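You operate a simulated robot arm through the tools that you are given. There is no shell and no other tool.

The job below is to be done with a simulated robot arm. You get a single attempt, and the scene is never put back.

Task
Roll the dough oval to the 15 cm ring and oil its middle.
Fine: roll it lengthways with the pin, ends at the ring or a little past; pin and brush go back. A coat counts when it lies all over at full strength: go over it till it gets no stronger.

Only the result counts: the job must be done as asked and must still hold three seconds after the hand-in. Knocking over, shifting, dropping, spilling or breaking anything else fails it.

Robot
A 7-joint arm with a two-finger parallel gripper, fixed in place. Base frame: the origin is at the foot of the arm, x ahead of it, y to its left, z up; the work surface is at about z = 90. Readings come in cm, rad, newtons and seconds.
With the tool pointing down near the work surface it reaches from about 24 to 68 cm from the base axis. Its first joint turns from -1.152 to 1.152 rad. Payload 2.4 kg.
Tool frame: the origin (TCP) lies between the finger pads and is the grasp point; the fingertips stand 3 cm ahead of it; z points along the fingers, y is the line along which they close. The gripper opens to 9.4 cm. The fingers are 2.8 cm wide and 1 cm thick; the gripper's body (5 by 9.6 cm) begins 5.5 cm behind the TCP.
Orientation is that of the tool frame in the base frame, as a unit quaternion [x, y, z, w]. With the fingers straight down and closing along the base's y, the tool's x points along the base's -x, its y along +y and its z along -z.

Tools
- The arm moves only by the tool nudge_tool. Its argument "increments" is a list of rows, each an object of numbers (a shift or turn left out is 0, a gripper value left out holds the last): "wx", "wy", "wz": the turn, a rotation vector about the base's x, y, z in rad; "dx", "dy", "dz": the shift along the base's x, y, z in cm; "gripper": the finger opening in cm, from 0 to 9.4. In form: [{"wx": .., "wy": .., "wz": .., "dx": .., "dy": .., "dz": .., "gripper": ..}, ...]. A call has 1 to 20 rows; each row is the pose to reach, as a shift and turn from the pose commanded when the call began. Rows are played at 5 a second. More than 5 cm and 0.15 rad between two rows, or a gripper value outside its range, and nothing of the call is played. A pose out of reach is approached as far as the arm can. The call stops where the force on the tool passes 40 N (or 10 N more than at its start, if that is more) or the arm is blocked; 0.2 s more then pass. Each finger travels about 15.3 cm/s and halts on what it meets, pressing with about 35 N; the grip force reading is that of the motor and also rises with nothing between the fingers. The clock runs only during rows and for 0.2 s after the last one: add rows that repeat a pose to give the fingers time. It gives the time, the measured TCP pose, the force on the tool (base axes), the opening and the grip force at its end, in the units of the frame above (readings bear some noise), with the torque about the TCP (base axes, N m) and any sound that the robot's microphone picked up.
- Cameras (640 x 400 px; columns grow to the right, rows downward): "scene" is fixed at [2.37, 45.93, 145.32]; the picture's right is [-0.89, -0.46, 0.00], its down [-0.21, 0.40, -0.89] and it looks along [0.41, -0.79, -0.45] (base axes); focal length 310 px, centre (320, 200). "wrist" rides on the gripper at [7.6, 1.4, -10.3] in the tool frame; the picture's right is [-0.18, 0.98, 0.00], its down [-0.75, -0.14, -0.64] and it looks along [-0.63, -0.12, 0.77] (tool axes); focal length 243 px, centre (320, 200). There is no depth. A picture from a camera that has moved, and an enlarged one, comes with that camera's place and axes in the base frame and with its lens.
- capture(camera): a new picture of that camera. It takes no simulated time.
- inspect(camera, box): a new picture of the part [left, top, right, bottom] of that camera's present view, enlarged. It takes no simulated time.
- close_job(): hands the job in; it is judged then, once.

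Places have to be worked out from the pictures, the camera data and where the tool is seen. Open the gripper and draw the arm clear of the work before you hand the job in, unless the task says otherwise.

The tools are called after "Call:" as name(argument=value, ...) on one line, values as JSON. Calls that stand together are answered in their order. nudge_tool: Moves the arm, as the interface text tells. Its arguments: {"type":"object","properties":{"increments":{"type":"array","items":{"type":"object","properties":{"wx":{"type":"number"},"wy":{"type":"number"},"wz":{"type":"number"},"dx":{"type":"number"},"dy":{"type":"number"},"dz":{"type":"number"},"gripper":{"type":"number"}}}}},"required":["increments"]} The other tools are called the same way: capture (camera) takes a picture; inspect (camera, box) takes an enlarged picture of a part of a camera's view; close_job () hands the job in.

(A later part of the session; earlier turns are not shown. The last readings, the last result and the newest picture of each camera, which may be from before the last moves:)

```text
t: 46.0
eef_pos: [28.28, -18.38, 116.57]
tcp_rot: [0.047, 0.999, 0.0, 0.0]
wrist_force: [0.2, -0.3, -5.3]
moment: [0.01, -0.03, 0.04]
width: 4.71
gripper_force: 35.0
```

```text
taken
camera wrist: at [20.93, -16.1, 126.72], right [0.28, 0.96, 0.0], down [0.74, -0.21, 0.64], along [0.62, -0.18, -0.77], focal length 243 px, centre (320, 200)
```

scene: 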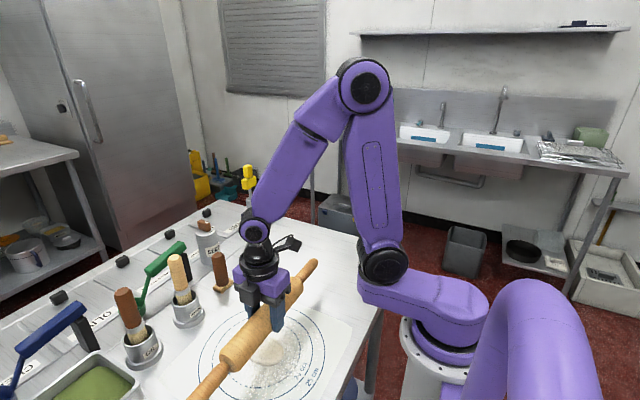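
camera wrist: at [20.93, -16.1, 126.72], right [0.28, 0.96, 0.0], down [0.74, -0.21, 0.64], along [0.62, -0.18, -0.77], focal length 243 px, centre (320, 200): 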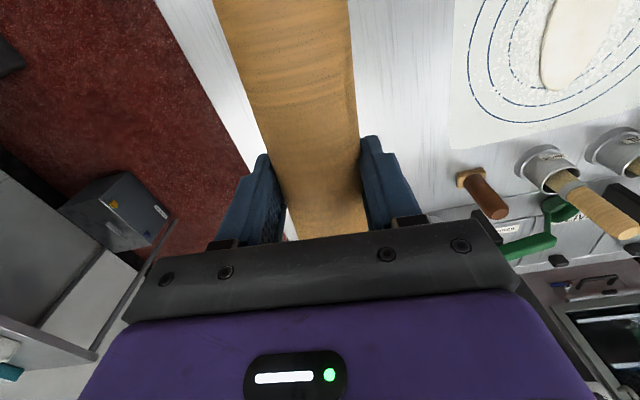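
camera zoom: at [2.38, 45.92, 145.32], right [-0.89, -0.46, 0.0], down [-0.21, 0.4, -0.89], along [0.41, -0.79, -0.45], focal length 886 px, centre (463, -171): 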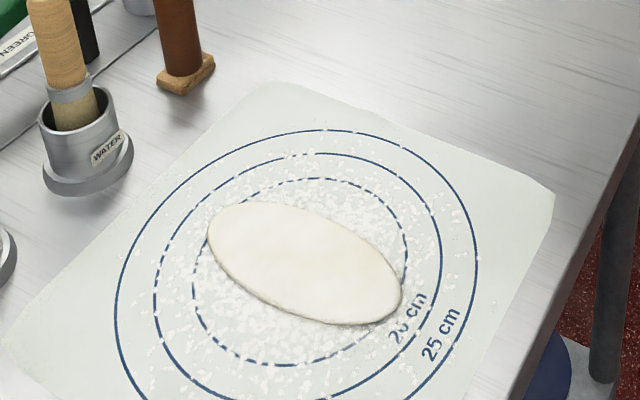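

Both dough ends cover the dashed ring slightly, which is what is wanted. I lower the pin to where it was picked up.

Call:
nudge_tool(increments=[{"dx": 0.1, "dy": -0.1, "dz": -4}, {"dx": 0.1, "dy": -0.1, "dz": -8}, {"dx": 0.1, "dy": -0.1, "dz": -12}, {"dx": 0.1, "dy": -0.1, "dz": -16}, {"dx": 0.1, "dy": -0.1, "dz": -19}, {"dx": 0.1, "dy": -0.1, "dz": -21}, {"dx": 0.1, "dy": -0.1, "dz": -22}, {"dx": 0.1, "dy": -0.1, "dz": -22.2}, {"dx": 0.1, "dy": -0.1, "dz": -22.2}])

Call:
inspect(camera="scene", box=[240, 180, 440, 320])

```text
t: 48.0
eef_pos: [28.46, -18.64, 94.51]
tcp_rot: [0.047, 0.999, 0.0, 0.0]
wrist_force: [-0.4, 0.1, -5.7]
moment: [0.01, -0.03, -0.02]
width: 4.72
gripper_force: 35.2
```

```text
2.86 times, centred on (340, 250) of scene
camera zoom: at [2.38, 45.92, 145.32], right [-0.89, -0.46, 0.0], down [-0.21, 0.4, -0.89], along [0.41, -0.79, -0.45], focal length 886 px, centre (263, 57)
```

zoom: 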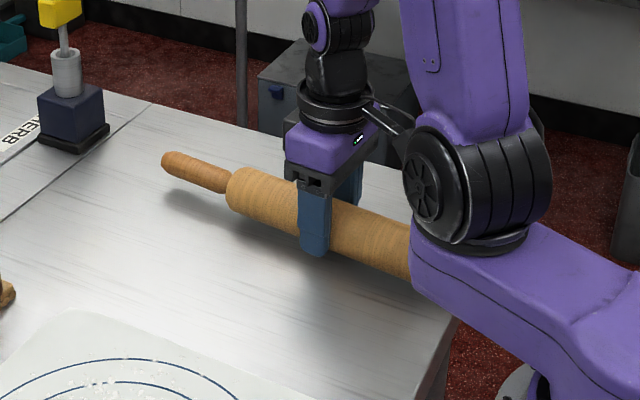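

The pin hovers about half a centimetre up, with the force still equal to its weight. I lower the last bit in small steps until the load shifts.

Call:
nudge_tool(increments=[{"dz": -0.15}, {"dz": -0.25}, {"dz": -0.35}, {"dz": -0.35}])

Call:
nudge_tool(increments=[{"dz": -0.05}, {"dz": -0.05}])

```text
t: 49.0
eef_pos: [28.38, -18.58, 94.08]
tcp_rot: [0.046, 0.999, 0.0, 0.0]
wrist_force: [-0.2, 0.0, -5.6]
moment: [0.01, -0.01, 0.03]
width: 4.73
gripper_force: 35.1
```

```text
t: 49.6
eef_pos: [28.41, -18.49, 94.07]
tcp_rot: [0.046, 0.999, 0.002, 0.0]
wrist_force: [-0.9, -0.1, -5.3]
moment: [0.0, -0.05, 0.02]
width: 4.75
gripper_force: 35.1
```

Still hanging; I lower by 0.05 at a time until the table takes the weight.

Call:
nudge_tool(increments=[{"dz": -0.06}, {"dz": -0.06}])

Call:
nudge_tool(increments=[{"dz": -0.05}, {"dz": -0.05}])

```text
t: 50.2
eef_pos: [28.49, -18.52, 93.97]
tcp_rot: [0.048, 0.999, 0.0, 0.001]
wrist_force: [-0.1, 0.2, -5.4]
moment: [0.02, 0.01, 0.01]
width: 4.71
gripper_force: 34.8
```

```text
t: 50.8
eef_pos: [28.35, -18.53, 93.93]
tcp_rot: [0.048, 0.999, 0.0, 0.001]
wrist_force: [-0.5, 0.0, -5.7]
moment: [-0.01, -0.01, -0.03]
width: 4.72
gripper_force: 35.3
```

The weight is still on the gripper, so the pin slid up slightly in the grip while rolling. I keep lowering gently.

Call:
nudge_tool(increments=[{"dz": -0.08}, {"dz": -0.08}])

Call:
nudge_tool(increments=[{"dz": -0.07}, {"dz": -0.07}])

Call:
inspect(camera="scene", box=[260, 220, 400, 310])

```text
t: 51.4
eef_pos: [28.25, -18.51, 93.8]
tcp_rot: [0.047, 0.999, 0.0, 0.0]
wrist_force: [-0.2, 0.9, -5.6]
moment: [0.01, 0.01, 0.0]
width: 4.73
gripper_force: 35.0
```

```text
t: 52.0
eef_pos: [28.3, -18.48, 93.67]
tcp_rot: [0.047, 0.999, 0.002, 0.0]
wrist_force: [-4.2, 2.2, 18.1]
moment: [0.08, 0.98, 0.08]
width: 4.7
gripper_force: 35.2
```

```text
4.44 times, centred on (330, 265) of scene
camera zoom: at [2.35, 45.94, 145.31], right [-0.89, -0.46, 0.0], down [-0.21, 0.4, -0.89], along [0.41, -0.79, -0.45], focal length 1379 px, centre (276, -89)
```

zoom: 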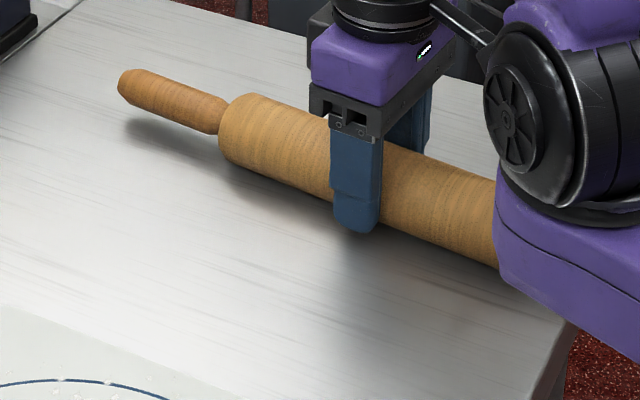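

The table now carries the pin, its near end touching first. I ease the pressure and open the fingers gradually.

Call:
nudge_tool(increments=[{"dz": 0.06}, {"dz": 0.06, "gripper": 4.8}, {"dz": 0.06, "gripper": 5.0}, {"dz": 0.06, "gripper": 5.3}, {"dz": 0.06, "gripper": 6.0}, {"dz": 0.06, "gripper": 7.5}, {"dz": 0.06, "gripper": 9.4}, {"dz": 0.06, "gripper": 9.4}])

Call:
capture(camera="wrist")

Call:
inspect(camera="scene", box=[260, 220, 400, 310])

```text
t: 53.8
eef_pos: [28.47, -18.61, 93.75]
tcp_rot: [0.046, 0.999, 0.001, 0.0]
wrist_force: [0.0, 0.3, 0.0]
moment: [0.0, 0.02, 0.0]
width: 9.42
gripper_force: 0.0
```

```text
taken
camera wrist: at [21.12, -16.36, 103.91], right [0.27, 0.96, 0.0], down [0.74, -0.21, 0.64], along [0.62, -0.18, -0.77], focal length 243 px, centre (320, 200)
```

wrist: 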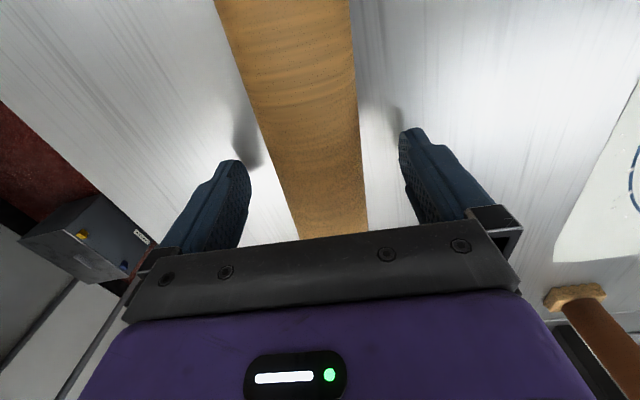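

```text
4.44 times, centred on (330, 265) of scene
camera zoom: at [2.37, 45.93, 145.32], right [-0.89, -0.46, 0.0], down [-0.21, 0.4, -0.89], along [0.41, -0.79, -0.45], focal length 1379 px, centre (276, -89)
```

zoom: 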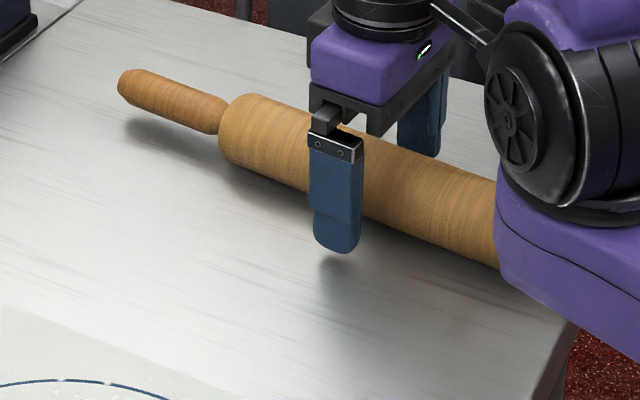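

The pin is resting where it was: its handle tip matches the first picture within a pixel. I rise clear and go look at the oil pot and its brush.

Call:
nudge_tool(increments=[{"dz": 3}, {"dz": 7}, {"dz": 12}, {"dz": 17}, {"dz": 22}, {"dz": 26}, {"dz": 28, "dy": 4, "wz": 0.094}, {"dz": 28, "dx": 0.7, "dy": 8.5, "wz": 0.094}, {"dz": 28, "dx": 1.4, "dy": 13, "wz": 0.094}, {"dz": 28, "dx": 2.1, "dy": 17.5, "wz": 0.094}, {"dz": 28, "dx": 2.8, "dy": 22, "wz": 0.094}, {"dz": 28, "dx": 3.5, "dy": 26.5, "wz": 0.094}, {"dz": 28, "dx": 4.2, "dy": 31, "wz": 0.094}, {"dz": 28, "dx": 4.9, "dy": 35.5, "wz": 0.094}, {"dz": 28, "dx": 5.5, "dy": 38.5, "wz": 0.094}, {"dz": 28, "dx": 5.5, "dy": 38.5, "wz": 0.094}])

Call:
capture(camera="wrist")

Call:
capture(camera="scene")

```text
t: 57.2
eef_pos: [33.72, 19.71, 121.9]
tcp_rot: [0.0, 1.0, 0.0, 0.0]
wrist_force: [-0.1, 0.4, 0.9]
moment: [0.01, -0.01, -0.03]
width: 9.42
gripper_force: 0.0
```

```text
taken
camera wrist: at [26.23, 21.09, 132.04], right [0.18, 0.98, 0.0], down [0.75, -0.14, 0.64], along [0.63, -0.12, -0.77], focal length 243 px, centre (320, 200)
```

wrist: 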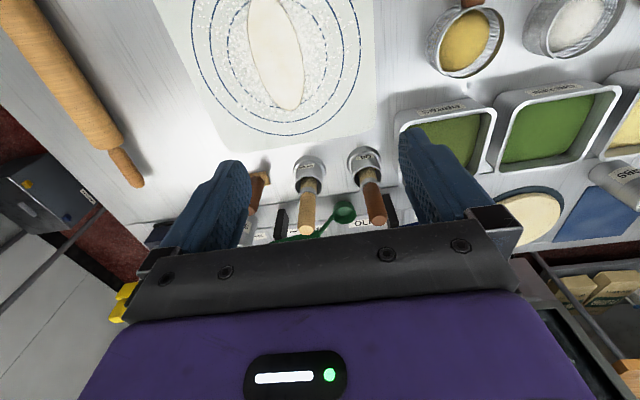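

```text
taken
```

scene: 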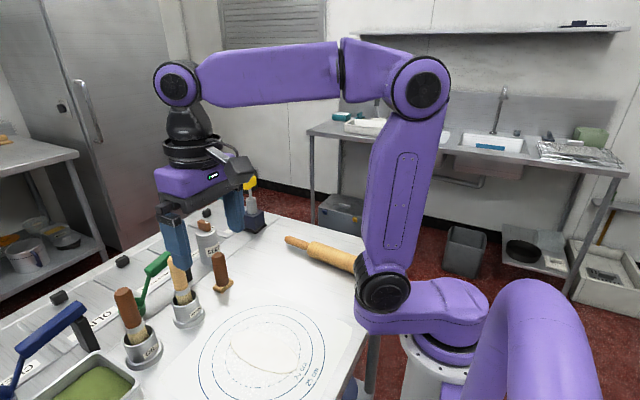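

Call:
inspect(camera="wrist", box=[160, 0, 420, 160])

Call:
inspect(camera="wrist", box=[260, 130, 420, 240])

Call:
inspect(camera="scene", box=[80, 260, 240, 380])

```text
2.46 times, centred on (290, 80) of wrist
camera zoom: at [26.23, 21.09, 132.04], right [0.18, 0.98, 0.0], down [0.75, -0.14, 0.64], along [0.63, -0.12, -0.77], focal length 597 px, centre (394, 495)
```

zoom: 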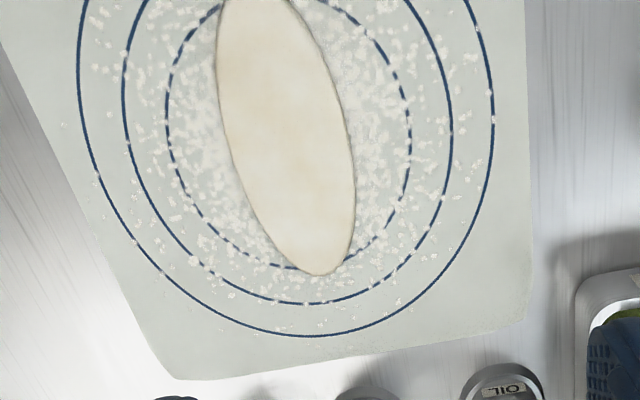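

```text
3.64 times, centred on (340, 185) of wrist
camera zoom: at [26.23, 21.09, 132.04], right [0.18, 0.98, 0.0], down [0.75, -0.14, 0.64], along [0.63, -0.12, -0.77], focal length 882 px, centre (247, 254)
```

zoom: 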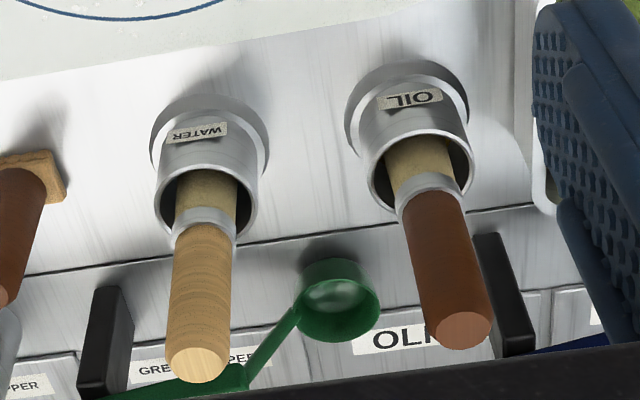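

```text
3.33 times, centred on (160, 320) of scene
camera zoom: at [2.37, 45.93, 145.32], right [-0.89, -0.46, 0.0], down [-0.21, 0.4, -0.89], along [0.41, -0.79, -0.45], focal length 1034 px, centre (853, -200)
```

zoom: 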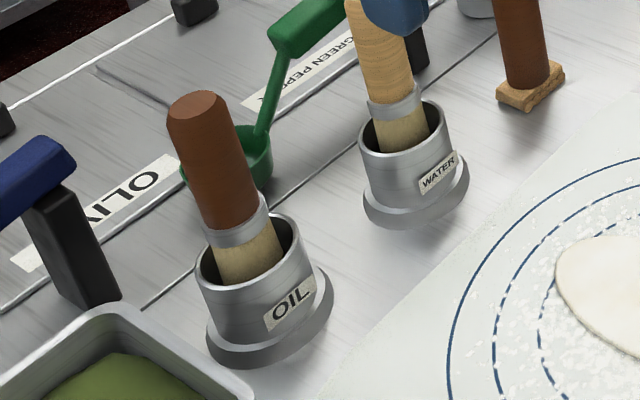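

I triangulate the oil brush: handle top near (52.7, 25.0, 106.3), ferrule near (53.3, 25.2, 96.3), almost upright, handle about 3.2 cm thick. I move above it with the fingers partly open and check alignment.

Call:
nudge_tool(increments=[{"dx": 4, "dy": 1, "gripper": 7}, {"dx": 8, "dy": 2.2, "gripper": 7}, {"dx": 12, "dy": 3.3, "gripper": 7}, {"dx": 16, "dy": 4.4, "gripper": 7}, {"dx": 19.1, "dy": 5.3, "gripper": 7}, {"dx": 19.1, "dy": 5.3, "dz": -3, "gripper": 7}, {"dx": 19.1, "dy": 5.3, "dz": -5, "gripper": 7}, {"dx": 19.1, "dy": 5.3, "dz": -5, "gripper": 7}])

Call:
capture(camera="wrist")

Call:
inspect(camera="scene", box=[40, 180, 240, 380])

```text
t: 59.0
eef_pos: [52.6, 25.31, 116.96]
tcp_rot: [0.0, 1.0, 0.001, -0.001]
wrist_force: [-0.1, -0.3, 0.8]
moment: [0.03, 0.0, 0.0]
width: 7.02
gripper_force: 0.1
```

```text
taken
camera wrist: at [45.18, 26.82, 127.19], right [0.18, 0.98, 0.0], down [0.75, -0.14, 0.64], along [0.63, -0.12, -0.77], focal length 243 px, centre (320, 200)
```

wrist: 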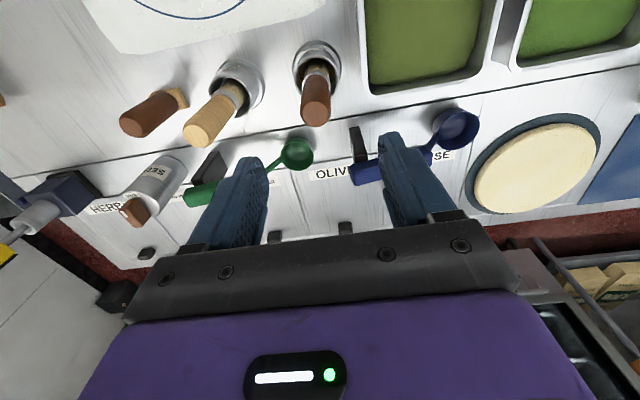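

```text
2.00 times, centred on (140, 280) of scene
camera zoom: at [2.37, 45.93, 145.32], right [-0.89, -0.46, 0.0], down [-0.21, 0.4, -0.89], along [0.41, -0.79, -0.45], focal length 620 px, centre (680, 40)
```

zoom: 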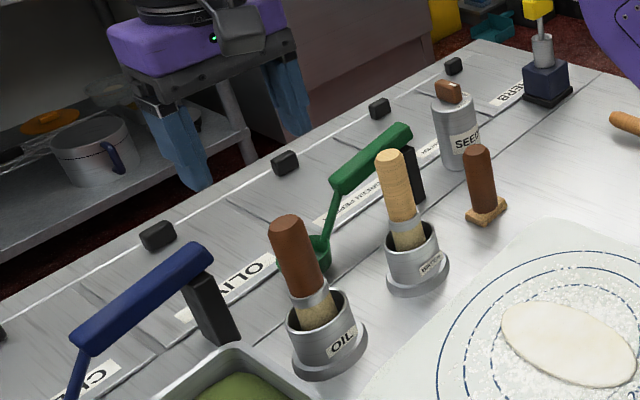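

The handle top sits near (52.5, 24.95), so I trim y by -0.3 and go down around the handle to z ≈ 102.5. The fingertips stay above the pot rim and the tray.

Call:
nudge_tool(increments=[{"dy": -0.3, "dz": -3}, {"dy": -0.3, "dz": -6}, {"dy": -0.3, "dz": -8}])

Call:
capture(camera="wrist")

Call:
inspect(camera="scene", box=[60, 220, 220, 380])

```text
t: 59.8
eef_pos: [52.8, 24.86, 109.02]
tcp_rot: [0.001, 1.0, 0.001, 0.0]
wrist_force: [1.4, -0.6, 0.5]
moment: [0.0, -0.03, 0.0]
width: 6.99
gripper_force: 0.1
```

```text
taken
camera wrist: at [45.34, 26.27, 119.03], right [0.18, 0.98, 0.0], down [0.75, -0.14, 0.64], along [0.63, -0.12, -0.77], focal length 243 px, centre (320, 200)
```

wrist: 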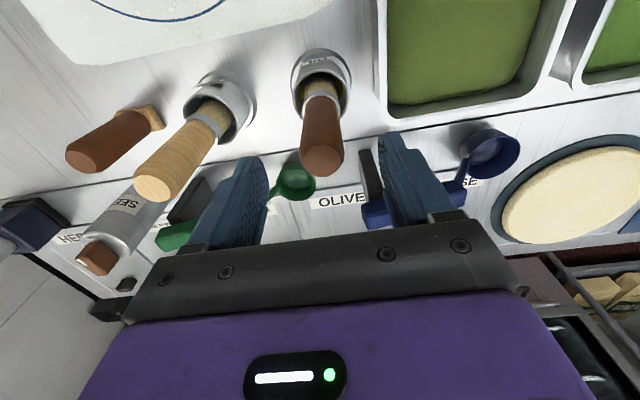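

```text
2.50 times, centred on (140, 300) of scene
camera zoom: at [2.37, 45.93, 145.32], right [-0.89, -0.46, 0.0], down [-0.21, 0.4, -0.89], along [0.41, -0.79, -0.45], focal length 776 px, centre (770, -50)
```

zoom: 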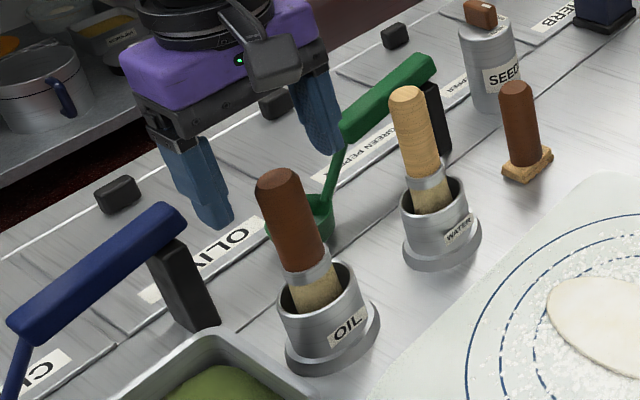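

The projected fingertips and the handle top agree within half a centimetre, so the handle lies between the fingers. I descend to grasp height.

Call:
nudge_tool(increments=[{"dz": -2}, {"dz": -4}, {"dz": -5.5}, {"dz": -6.5}, {"dz": -6.5}])

Call:
capture(camera="wrist")

Call:
inspect(camera="scene", box=[60, 220, 220, 380])

```text
t: 61.0
eef_pos: [52.96, 24.91, 102.44]
tcp_rot: [0.0, 1.0, 0.0, 0.0]
wrist_force: [0.5, 0.3, 0.1]
moment: [0.01, 0.04, -0.02]
width: 7.0
gripper_force: 0.1
```

```text
taken
camera wrist: at [45.51, 26.42, 112.61], right [0.18, 0.98, 0.0], down [0.75, -0.14, 0.64], along [0.63, -0.12, -0.77], focal length 243 px, centre (320, 200)
```

wrist: 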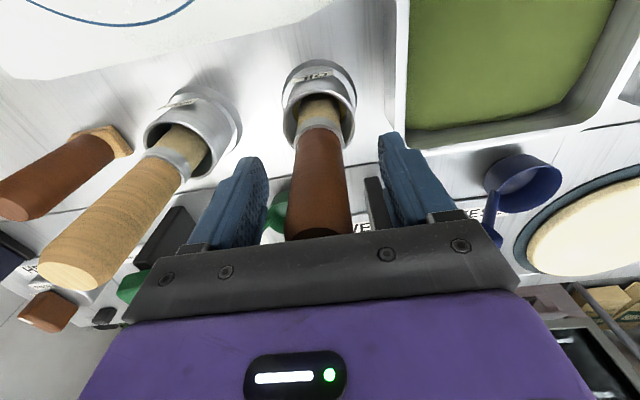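

```text
2.50 times, centred on (140, 300) of scene
camera zoom: at [2.37, 45.93, 145.32], right [-0.89, -0.46, 0.0], down [-0.21, 0.4, -0.89], along [0.41, -0.79, -0.45], focal length 776 px, centre (770, -50)
```

zoom: 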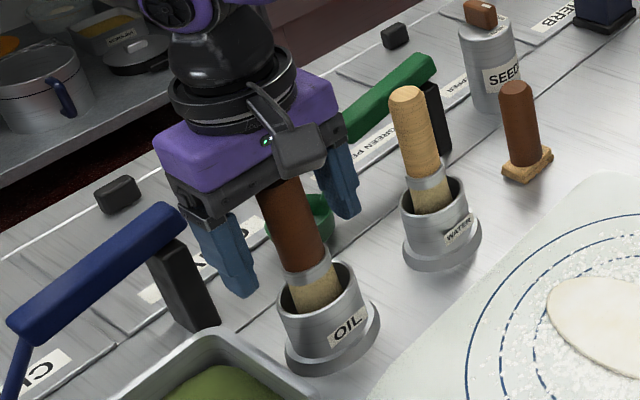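

The handle is centred between the fingers with everything else clear. I close gently.

Call:
nudge_tool(increments=[{"gripper": 5.5}, {"gripper": 4.5}, {"gripper": 3.8}, {"gripper": 3.3}, {"gripper": 2.8}, {"gripper": 2.0}, {"gripper": 1.5}, {"gripper": 1.5}])

Call:
capture(camera="wrist")

Call:
inspect(camera="scene", box=[60, 220, 220, 380])

```text
t: 62.8
eef_pos: [53.12, 25.05, 102.48]
tcp_rot: [0.0, 1.0, 0.001, 0.0]
wrist_force: [0.0, 0.4, 0.2]
moment: [-0.02, -0.02, 0.0]
width: 2.74
gripper_force: 34.5
```

```text
taken
camera wrist: at [45.51, 26.42, 112.64], right [0.18, 0.98, 0.0], down [0.75, -0.14, 0.64], along [0.63, -0.12, -0.77], focal length 243 px, centre (320, 200)
```

wrist: 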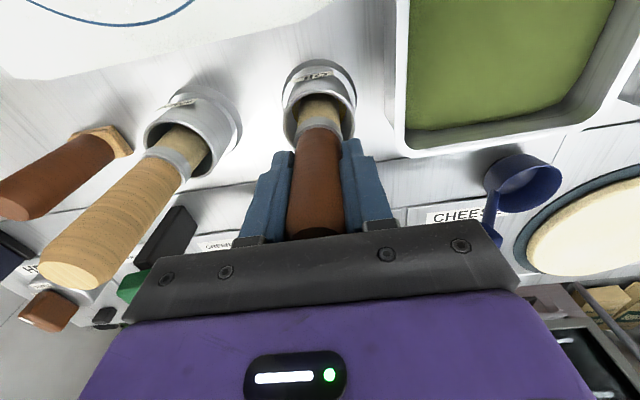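

```text
2.50 times, centred on (140, 300) of scene
camera zoom: at [2.37, 45.93, 145.32], right [-0.89, -0.46, 0.0], down [-0.21, 0.4, -0.89], along [0.41, -0.79, -0.45], focal length 776 px, centre (770, -50)
```

zoom: 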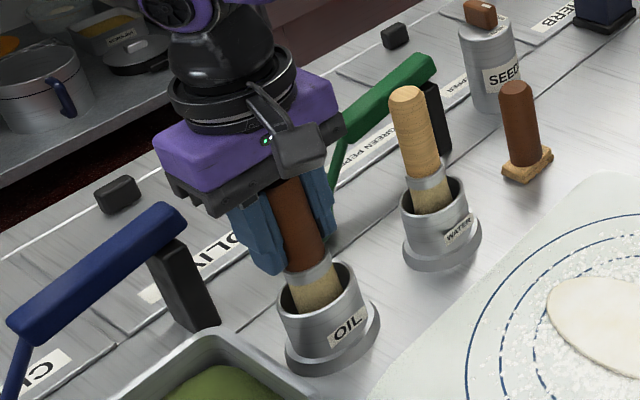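

The brush is held at 2.74 cm and the pot has not moved. I lift it straight up out of the pot.

Call:
nudge_tool(increments=[{"dz": 1}, {"dz": 2.5}, {"dz": 4.5}, {"dz": 7}, {"dz": 10}, {"dz": 12}, {"dz": 12}])

Call:
capture(camera="wrist")

Call:
inspect(camera="scene", box=[60, 200, 260, 380])

```text
t: 64.4
eef_pos: [52.83, 24.65, 114.46]
tcp_rot: [0.0, 1.0, 0.0, 0.0]
wrist_force: [0.0, -0.3, -0.6]
moment: [-0.01, 0.0, 0.0]
width: 2.76
gripper_force: 34.7
```

```text
taken
camera wrist: at [45.41, 26.19, 124.6], right [0.18, 0.98, 0.0], down [0.75, -0.14, 0.64], along [0.63, -0.12, -0.77], focal length 243 px, centre (320, 200)
```

wrist: 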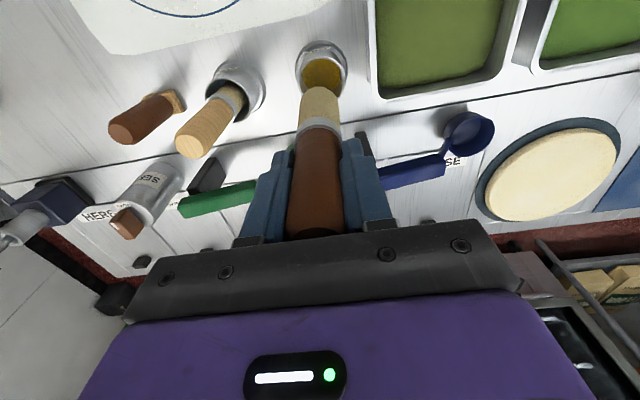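

```text
2.22 times, centred on (160, 290) of scene
camera zoom: at [2.37, 45.93, 145.32], right [-0.89, -0.46, 0.0], down [-0.21, 0.4, -0.89], along [0.41, -0.79, -0.45], focal length 689 px, centre (676, 0)
```

zoom: 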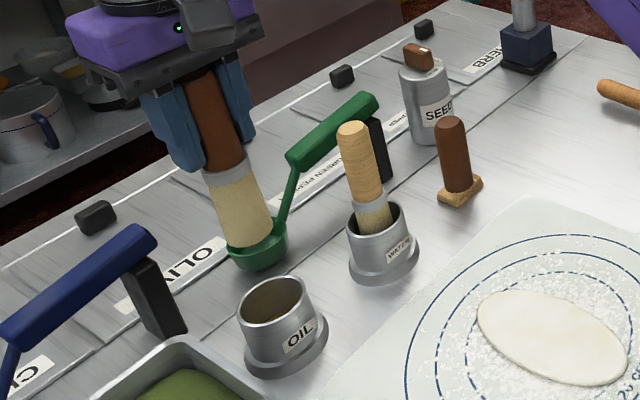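

The brush is out with oil visible in the pot; its bristles end about 12–13 cm below the TCP. I carry it over the dough's middle at (32.1, 13.75).

Call:
nudge_tool(increments=[{"dx": -4, "dy": -1, "dz": 1}, {"dx": -8, "dy": -3, "dz": 1}, {"dx": -12, "dy": -5.5, "dz": 1}, {"dx": -16, "dy": -8, "dz": 1}, {"dx": -19, "dy": -10, "dz": 0}, {"dx": -20.8, "dy": -11, "dz": -3}, {"dx": -20.8, "dy": -11, "dz": -7}, {"dx": -20.8, "dy": -11, "dz": -7}])

Call:
capture(camera="wrist")

Call:
inspect(camera="scene", box=[180, 240, 360, 400])

```text
t: 66.2
eef_pos: [32.22, 13.8, 107.31]
tcp_rot: [0.0, 1.0, 0.0, 0.0]
wrist_force: [-0.3, -0.6, -1.0]
moment: [0.02, -0.01, 0.03]
width: 2.74
gripper_force: 35.4
```

```text
taken
camera wrist: at [24.77, 15.25, 117.39], right [0.18, 0.98, 0.0], down [0.75, -0.14, 0.64], along [0.63, -0.12, -0.77], focal length 243 px, centre (320, 200)
```

wrist: 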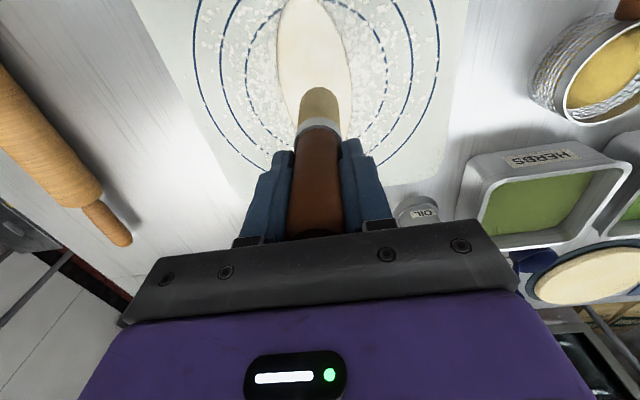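

```text
2.50 times, centred on (270, 320) of scene
camera zoom: at [2.37, 45.93, 145.32], right [-0.89, -0.46, 0.0], down [-0.21, 0.4, -0.89], along [0.41, -0.79, -0.45], focal length 776 px, centre (445, -100)
```

zoom: 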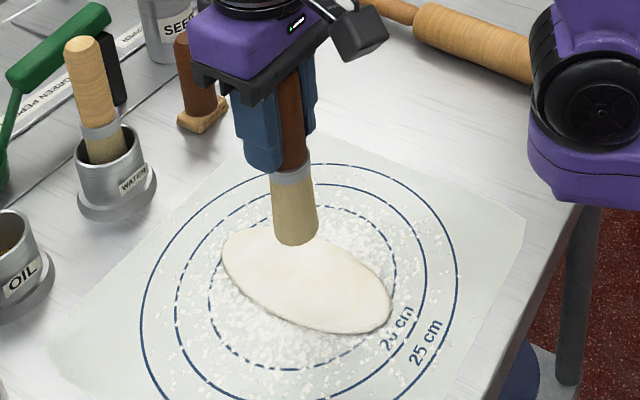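

The bristle tip is about 13.2 cm below the TCP, now near z = 94.1. I lower toward the dough, whose top is about 90.7, in small steps.

Call:
nudge_tool(increments=[{"dz": -1.2}, {"dz": -2.2}, {"dz": -2.8}, {"dz": -3.1}, {"dz": -3.1}])

Call:
nudge_tool(increments=[{"dz": -0.2}, {"dz": -0.3}, {"dz": -0.3}])

Call:
inspect(camera="scene", box=[200, 290, 340, 390])

```text
t: 67.4
eef_pos: [32.34, 13.99, 104.28]
tcp_rot: [0.0, 1.0, 0.0, 0.0]
wrist_force: [0.1, 0.2, -0.8]
moment: [0.0, -0.04, 0.0]
width: 2.72
gripper_force: 34.8
```

```text
t: 68.2
eef_pos: [32.19, 14.01, 104.01]
tcp_rot: [0.0, 1.0, 0.0, -0.001]
wrist_force: [-0.5, 0.6, -0.9]
moment: [0.03, -0.01, 0.02]
width: 2.74
gripper_force: 34.7
```

```text
4.00 times, centred on (270, 340) of scene
camera zoom: at [2.37, 45.93, 145.32], right [-0.89, -0.46, 0.0], down [-0.21, 0.4, -0.89], along [0.41, -0.79, -0.45], focal length 1241 px, centre (520, -360)
```

zoom: 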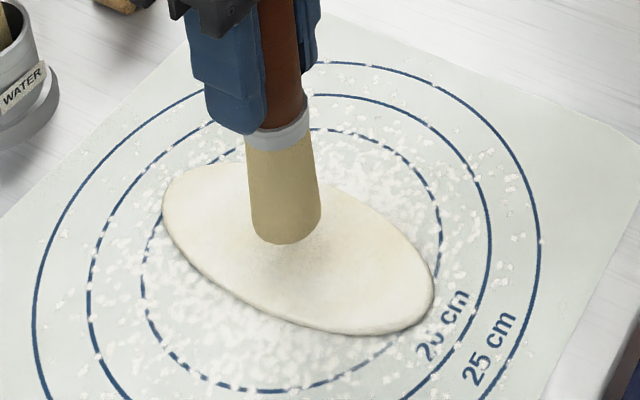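

No contact force yet. I keep lowering in 0.2 steps, watching force and any colour change.

Call:
nudge_tool(increments=[{"dz": -0.2}, {"dz": -0.3}, {"dz": -0.3}])

Call:
nudge_tool(increments=[{"dz": -0.15}, {"dz": -0.3}, {"dz": -0.3}])

Call:
inspect(camera="scene", box=[200, 290, 340, 390])

```text
t: 69.0
eef_pos: [32.18, 14.05, 103.66]
tcp_rot: [0.0, 1.0, 0.0, -0.001]
wrist_force: [-0.1, 0.4, -0.2]
moment: [-0.03, 0.01, -0.03]
width: 2.72
gripper_force: 35.0
```

```text
t: 69.8
eef_pos: [32.12, 14.01, 103.26]
tcp_rot: [0.0, 1.0, -0.001, 0.0]
wrist_force: [0.1, -0.4, -1.4]
moment: [0.02, -0.01, -0.01]
width: 2.74
gripper_force: 34.6
```

```text
4.00 times, centred on (270, 340) of scene
camera zoom: at [2.37, 45.93, 145.32], right [-0.89, -0.46, 0.0], down [-0.21, 0.4, -0.89], along [0.41, -0.79, -0.45], focal length 1241 px, centre (520, -360)
```

zoom: 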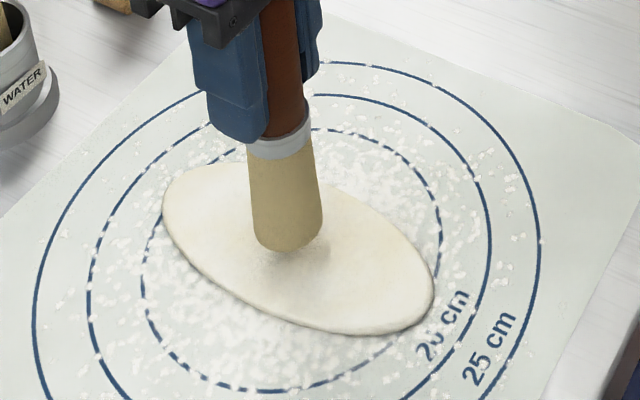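

A contact shadow is forming below the bristles but there is no force. I lower a little more.

Call:
nudge_tool(increments=[{"dz": -0.15}, {"dz": -0.3}, {"dz": -0.3}])

Call:
nudge_tool(increments=[{"dz": -0.15}, {"dz": -0.3}, {"dz": -0.3}])

Call:
inspect(camera="scene", box=[200, 290, 340, 390])

```text
t: 70.6
eef_pos: [32.08, 14.04, 103.1]
tcp_rot: [0.0, 1.0, 0.0, 0.0]
wrist_force: [0.9, -0.2, 0.0]
moment: [-0.05, 0.01, -0.05]
width: 2.74
gripper_force: 34.8
```

```text
t: 71.4
eef_pos: [32.17, 14.04, 102.88]
tcp_rot: [-0.001, 1.0, 0.0, 0.0]
wrist_force: [0.1, -0.1, -0.8]
moment: [0.0, 0.02, 0.01]
width: 2.71
gripper_force: 35.1
```

```text
4.00 times, centred on (270, 340) of scene
camera zoom: at [2.37, 45.93, 145.32], right [-0.89, -0.46, 0.0], down [-0.21, 0.4, -0.89], along [0.41, -0.79, -0.45], focal length 1241 px, centre (520, -360)
```

zoom: 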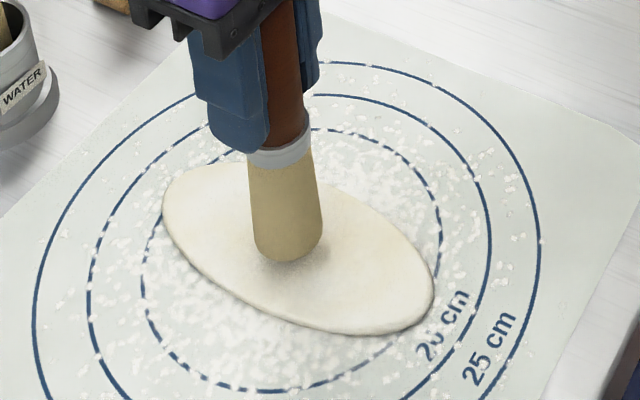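

By the pot height reference the tip should now be touching. I lower 0.3 more and take a small stroke to see whether a coat appears.

Call:
nudge_tool(increments=[{"dz": -0.15}, {"dz": -0.3}, {"dz": -0.3}])

Call:
inspect(camera="scene", box=[200, 290, 340, 390])

Call:
capture(camera="wrist")

```text
t: 72.2
eef_pos: [32.13, 14.11, 102.59]
tcp_rot: [0.001, 1.0, 0.001, 0.001]
wrist_force: [0.1, -0.4, -1.1]
moment: [0.02, 0.0, -0.06]
width: 2.71
gripper_force: 34.5
```

```text
4.00 times, centred on (270, 340) of scene
camera zoom: at [2.37, 45.93, 145.32], right [-0.89, -0.46, 0.0], down [-0.21, 0.4, -0.89], along [0.41, -0.79, -0.45], focal length 1241 px, centre (520, -360)
```

zoom: 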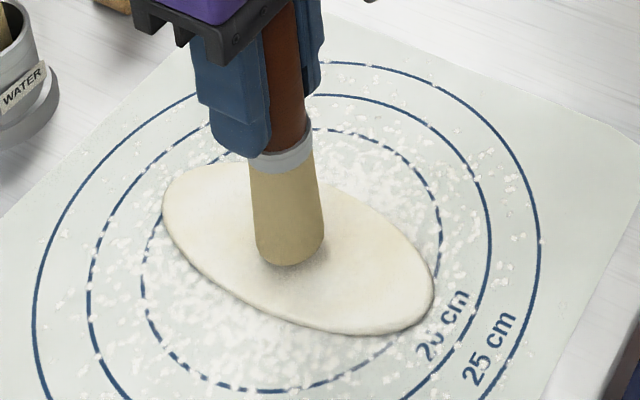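

```text
taken
camera wrist: at [24.63, 15.44, 112.7], right [0.18, 0.98, 0.0], down [0.75, -0.14, 0.64], along [0.63, -0.12, -0.77], focal length 243 px, centre (320, 200)
```

wrist: 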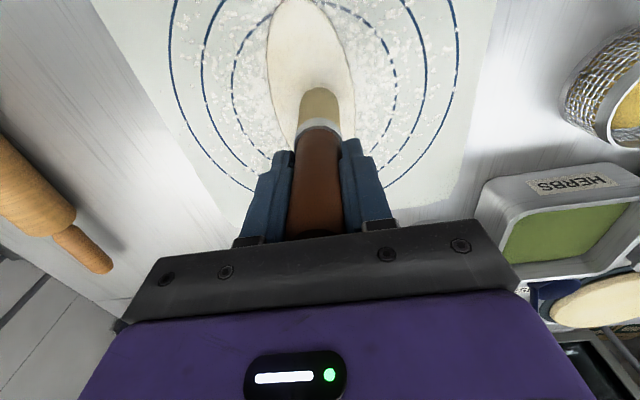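

The bristle edge projects to dough level right about now, with still no force. I lower another 0.3 with a tiny stroke.

Call:
nudge_tool(increments=[{"dz": -0.15}, {"dz": -0.3}, {"dz": -0.3, "dx": 0.3}, {"dz": -0.3}])

Call:
inspect(camera="scene", box=[200, 290, 340, 390])

```text
t: 73.2
eef_pos: [32.12, 13.86, 102.14]
tcp_rot: [0.0, 1.0, 0.001, 0.0]
wrist_force: [0.0, 0.0, -0.6]
moment: [-0.01, 0.0, -0.02]
width: 2.7
gripper_force: 35.2
```

```text
4.00 times, centred on (270, 340) of scene
camera zoom: at [2.37, 45.93, 145.32], right [-0.89, -0.46, 0.0], down [-0.21, 0.4, -0.89], along [0.41, -0.79, -0.45], focal length 1241 px, centre (520, -360)
```

zoom: 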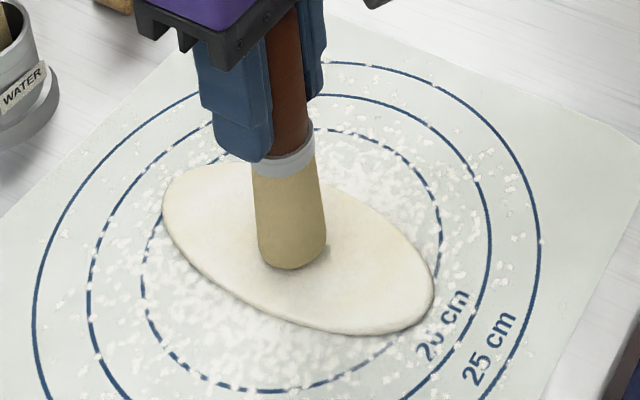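

I lower another 0.2 and make a short stroke along x, then look for a trace of oil.

Call:
nudge_tool(increments=[{"dz": -0.2}, {"dz": -0.2, "dx": 0.7}, {"dz": -0.2, "dx": 1.4}, {"dz": -0.2, "dx": 2.0}])

Call:
inspect(camera="scene", box=[200, 290, 340, 390])

Call:
inspect(camera="wrist", box=[220, 0, 400, 130])

```text
t: 74.2
eef_pos: [34.1, 13.97, 101.86]
tcp_rot: [0.0, 1.0, 0.0, -0.001]
wrist_force: [-5.2, 0.7, 9.2]
moment: [0.04, 0.55, 0.01]
width: 2.71
gripper_force: 35.3
```

```text
4.00 times, centred on (270, 340) of scene
camera zoom: at [2.35, 45.92, 145.32], right [-0.89, -0.46, 0.0], down [-0.21, 0.4, -0.89], along [0.41, -0.79, -0.45], focal length 1241 px, centre (520, -360)
```

zoom: 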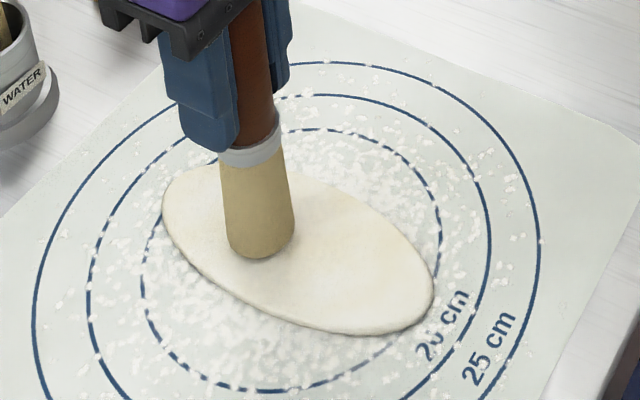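

```text
3.08 times, centred on (310, 65) of wrist
camera zoom: at [26.55, 15.41, 112.04], right [0.18, 0.98, 0.0], down [0.75, -0.14, 0.64], along [0.63, -0.12, -0.77], focal length 746 px, centre (351, 615)
```

zoom: 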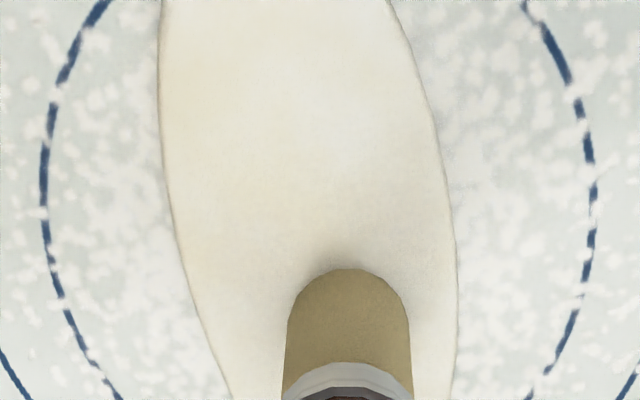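

Contact is made with about 10 N normal force at z ≈ 101.9. I stroke back toward -x with slightly less pressure and check the trace.

Call:
nudge_tool(increments=[{"dx": -0.8, "dz": 0.05}, {"dx": -1.6, "dz": 0.05}, {"dx": -2.4, "dz": 0.05}, {"dx": -3.2, "dz": 0.05}, {"dx": -4.0, "dz": 0.05}, {"dx": -4.8, "dz": 0.05}, {"dx": -5.2, "dz": 0.05}])

Call:
inspect(camera="scene", box=[200, 290, 340, 390])

Call:
capture(camera="wrist")

```text
t: 75.8
eef_pos: [28.85, 13.78, 102.03]
tcp_rot: [-0.001, 1.0, 0.0, 0.0]
wrist_force: [-0.1, -0.7, -0.3]
moment: [0.0, -0.02, 0.04]
width: 2.71
gripper_force: 35.5
```

```text
4.00 times, centred on (270, 340) of scene
camera zoom: at [2.37, 45.93, 145.32], right [-0.89, -0.46, 0.0], down [-0.21, 0.4, -0.89], along [0.41, -0.79, -0.45], focal length 1241 px, centre (520, -360)
```

zoom: 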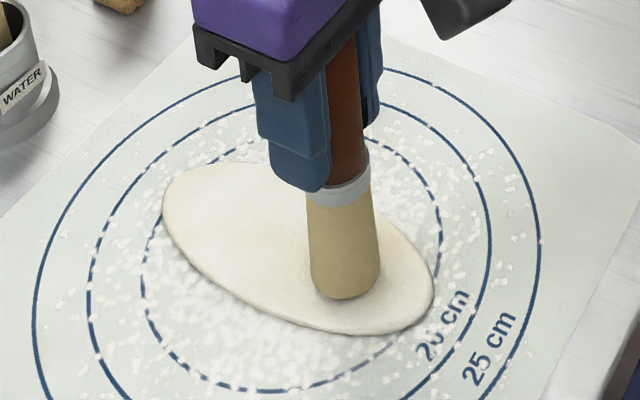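

```text
taken
camera wrist: at [21.4, 15.36, 112.22], right [0.18, 0.98, 0.0], down [0.75, -0.14, 0.64], along [0.63, -0.12, -0.77], focal length 243 px, centre (320, 200)
```

wrist: 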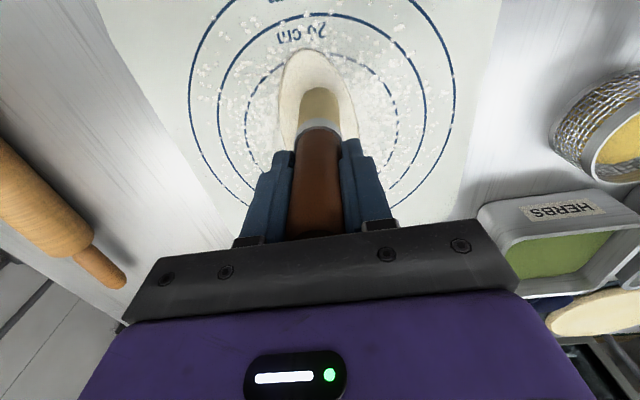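

Contact was lost at the near part, and no clear coat is visible yet. I go back lower by 0.12, stroking forward, and read the force.

Call:
nudge_tool(increments=[{"dx": 0.2, "dz": -0.12}, {"dx": 0.9, "dz": -0.12}, {"dx": 1.6, "dz": -0.12}, {"dx": 2.3, "dz": -0.12}, {"dx": 3.2, "dz": -0.12}])

Call:
inspect(camera="scene", box=[200, 290, 340, 390])

```text
t: 77.0
eef_pos: [32.13, 13.78, 101.89]
tcp_rot: [-0.002, 1.0, 0.0, 0.0]
wrist_force: [0.0, 0.1, -1.5]
moment: [-0.01, 0.03, -0.03]
width: 2.67
gripper_force: 34.9
```

```text
4.00 times, centred on (270, 340) of scene
camera zoom: at [2.37, 45.93, 145.32], right [-0.89, -0.46, 0.0], down [-0.21, 0.4, -0.89], along [0.41, -0.79, -0.45], focal length 1241 px, centre (520, -360)
```

zoom: 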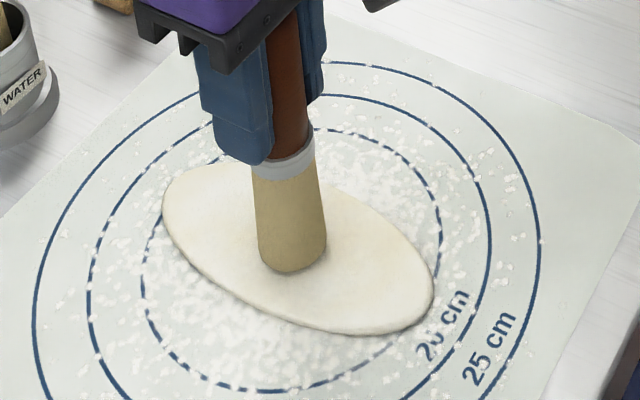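

At the middle there is no force at this height, so the surface there is slightly lower than at x = 34. I lower in 0.1 steps until contact.

Call:
nudge_tool(increments=[{"dz": -0.1}, {"dz": -0.1}])

Call:
nudge_tool(increments=[{"dz": -0.1}, {"dz": -0.1}])

Call:
inspect(camera="wrist", box=[220, 0, 400, 130])

```text
t: 77.6
eef_pos: [32.09, 13.99, 101.89]
tcp_rot: [0.0, 1.0, 0.0, -0.001]
wrist_force: [-1.4, -2.4, 9.5]
moment: [-0.36, 0.17, -0.01]
width: 2.71
gripper_force: 35.6
```

```text
t: 78.2
eef_pos: [32.16, 13.95, 101.8]
tcp_rot: [0.0, 1.0, 0.001, 0.001]
wrist_force: [-3.4, -4.7, 27.4]
moment: [-0.56, 0.48, 0.0]
width: 2.71
gripper_force: 34.6
```

```text
3.08 times, centred on (310, 65) of wrist
camera zoom: at [24.69, 15.4, 111.97], right [0.18, 0.98, 0.0], down [0.75, -0.14, 0.64], along [0.63, -0.12, -0.77], focal length 746 px, centre (351, 615)
```

zoom: 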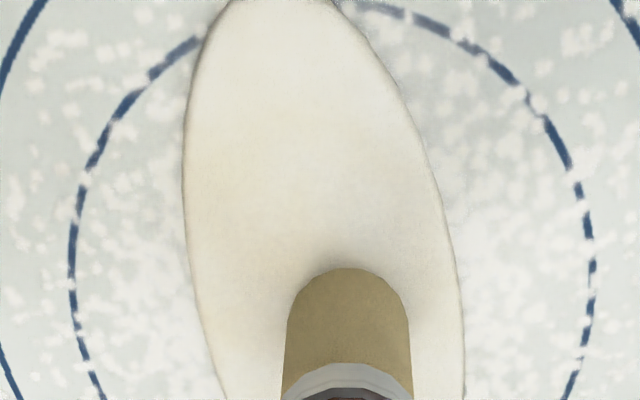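

It now presses firmly, so I ease up 0.1 and do a stroke out and back along the centre line. Then I lift to inspect the surface.

Call:
nudge_tool(increments=[{"dz": 0.1}, {"dz": 0.1, "dx": 0.7}, {"dz": 0.1, "dx": 1.4}, {"dz": 0.1, "dx": 2.1}, {"dz": 0.1, "dx": 2.8}, {"dz": 0.1, "dx": 2.1}, {"dz": 0.1, "dx": 1.4}, {"dz": 0.1, "dx": 0.7}, {"dz": 0.1, "dx": 0}, {"dz": 0.1, "dx": -0.7}, {"dz": 0.1, "dx": -1.4}, {"dz": 0.1, "dx": -2.1}, {"dz": 0.1, "dx": -2.8}])

Call:
nudge_tool(increments=[{"dz": 2}, {"dz": 5}, {"dz": 8}, {"dz": 9, "dx": -3}, {"dz": 9, "dx": -3}])

Call:
inspect(camera="scene", box=[200, 290, 340, 390])

Call:
capture(camera="wrist")

```text
t: 81.0
eef_pos: [29.33, 13.94, 101.92]
tcp_rot: [0.001, 1.0, 0.001, 0.001]
wrist_force: [3.4, -1.4, 5.4]
moment: [-0.15, -0.31, 0.01]
width: 2.7
gripper_force: 35.1
```

```text
t: 82.2
eef_pos: [26.26, 14.09, 110.88]
tcp_rot: [-0.001, 1.0, 0.0, 0.0]
wrist_force: [-0.2, 0.4, -0.3]
moment: [-0.02, 0.03, -0.03]
width: 2.73
gripper_force: 35.1
```

```text
4.00 times, centred on (270, 340) of scene
camera zoom: at [2.37, 45.93, 145.32], right [-0.89, -0.46, 0.0], down [-0.21, 0.4, -0.89], along [0.41, -0.79, -0.45], focal length 1241 px, centre (520, -360)
```

zoom: 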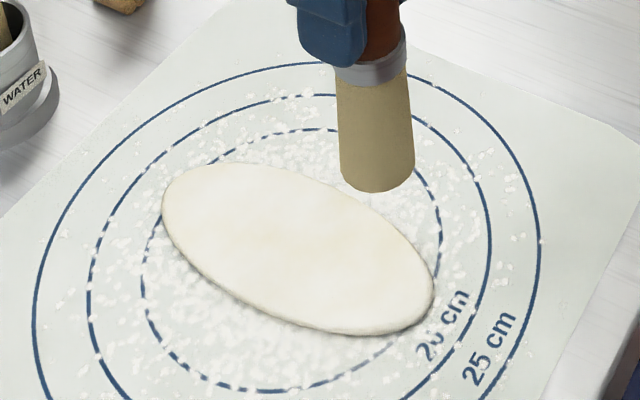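

```text
taken
camera wrist: at [18.82, 15.57, 121.08], right [0.18, 0.98, 0.0], down [0.75, -0.14, 0.64], along [0.63, -0.12, -0.77], focal length 243 px, centre (320, 200)
```

wrist: 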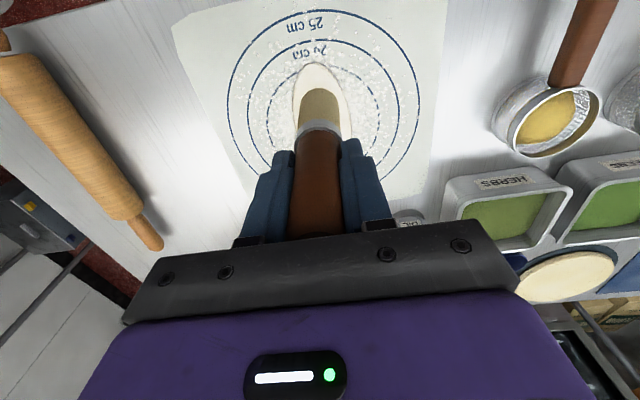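

No obvious coat yet; I enlarge the dough strongly and compare its shade, and also look into the oil pot and at the bristle tip.

Call:
inspect(camera="scene", box=[235, 325, 315, 380])

Call:
inspect(camera="scene", box=[110, 310, 190, 380])

Call:
inspect(camera="wrist", box=[270, 40, 370, 140])

```text
7.27 times, centred on (275, 352) of scene
camera zoom: at [2.37, 45.93, 145.32], right [-0.89, -0.46, 0.0], down [-0.21, 0.4, -0.89], along [0.41, -0.79, -0.45], focal length 2256 px, centre (647, -909)
```

zoom: 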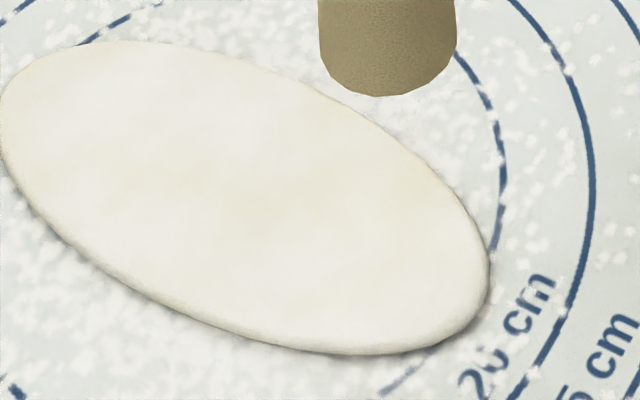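

```text
5.71 times, centred on (150, 345) of scene
camera zoom: at [2.37, 45.93, 145.32], right [-0.89, -0.46, 0.0], down [-0.21, 0.4, -0.89], along [0.41, -0.79, -0.45], focal length 1772 px, centre (1291, -629)
```

zoom: 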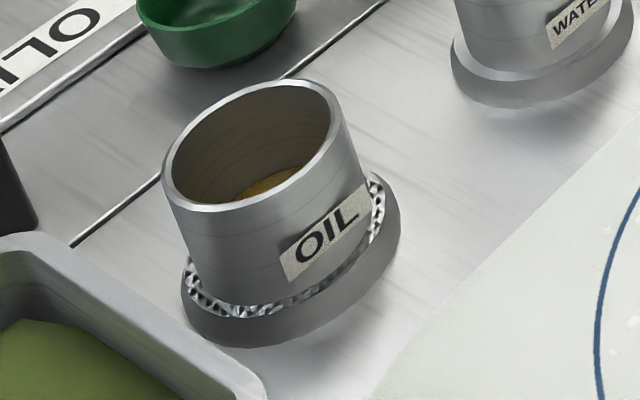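

```text
4.00 times, centred on (320, 90) of wrist
camera zoom: at [18.82, 15.57, 121.08], right [0.18, 0.98, 0.0], down [0.75, -0.14, 0.64], along [0.63, -0.12, -0.77], focal length 970 px, centre (320, 640)
```

zoom: 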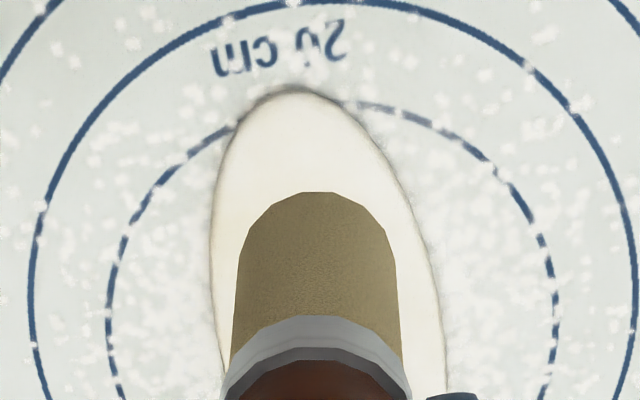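

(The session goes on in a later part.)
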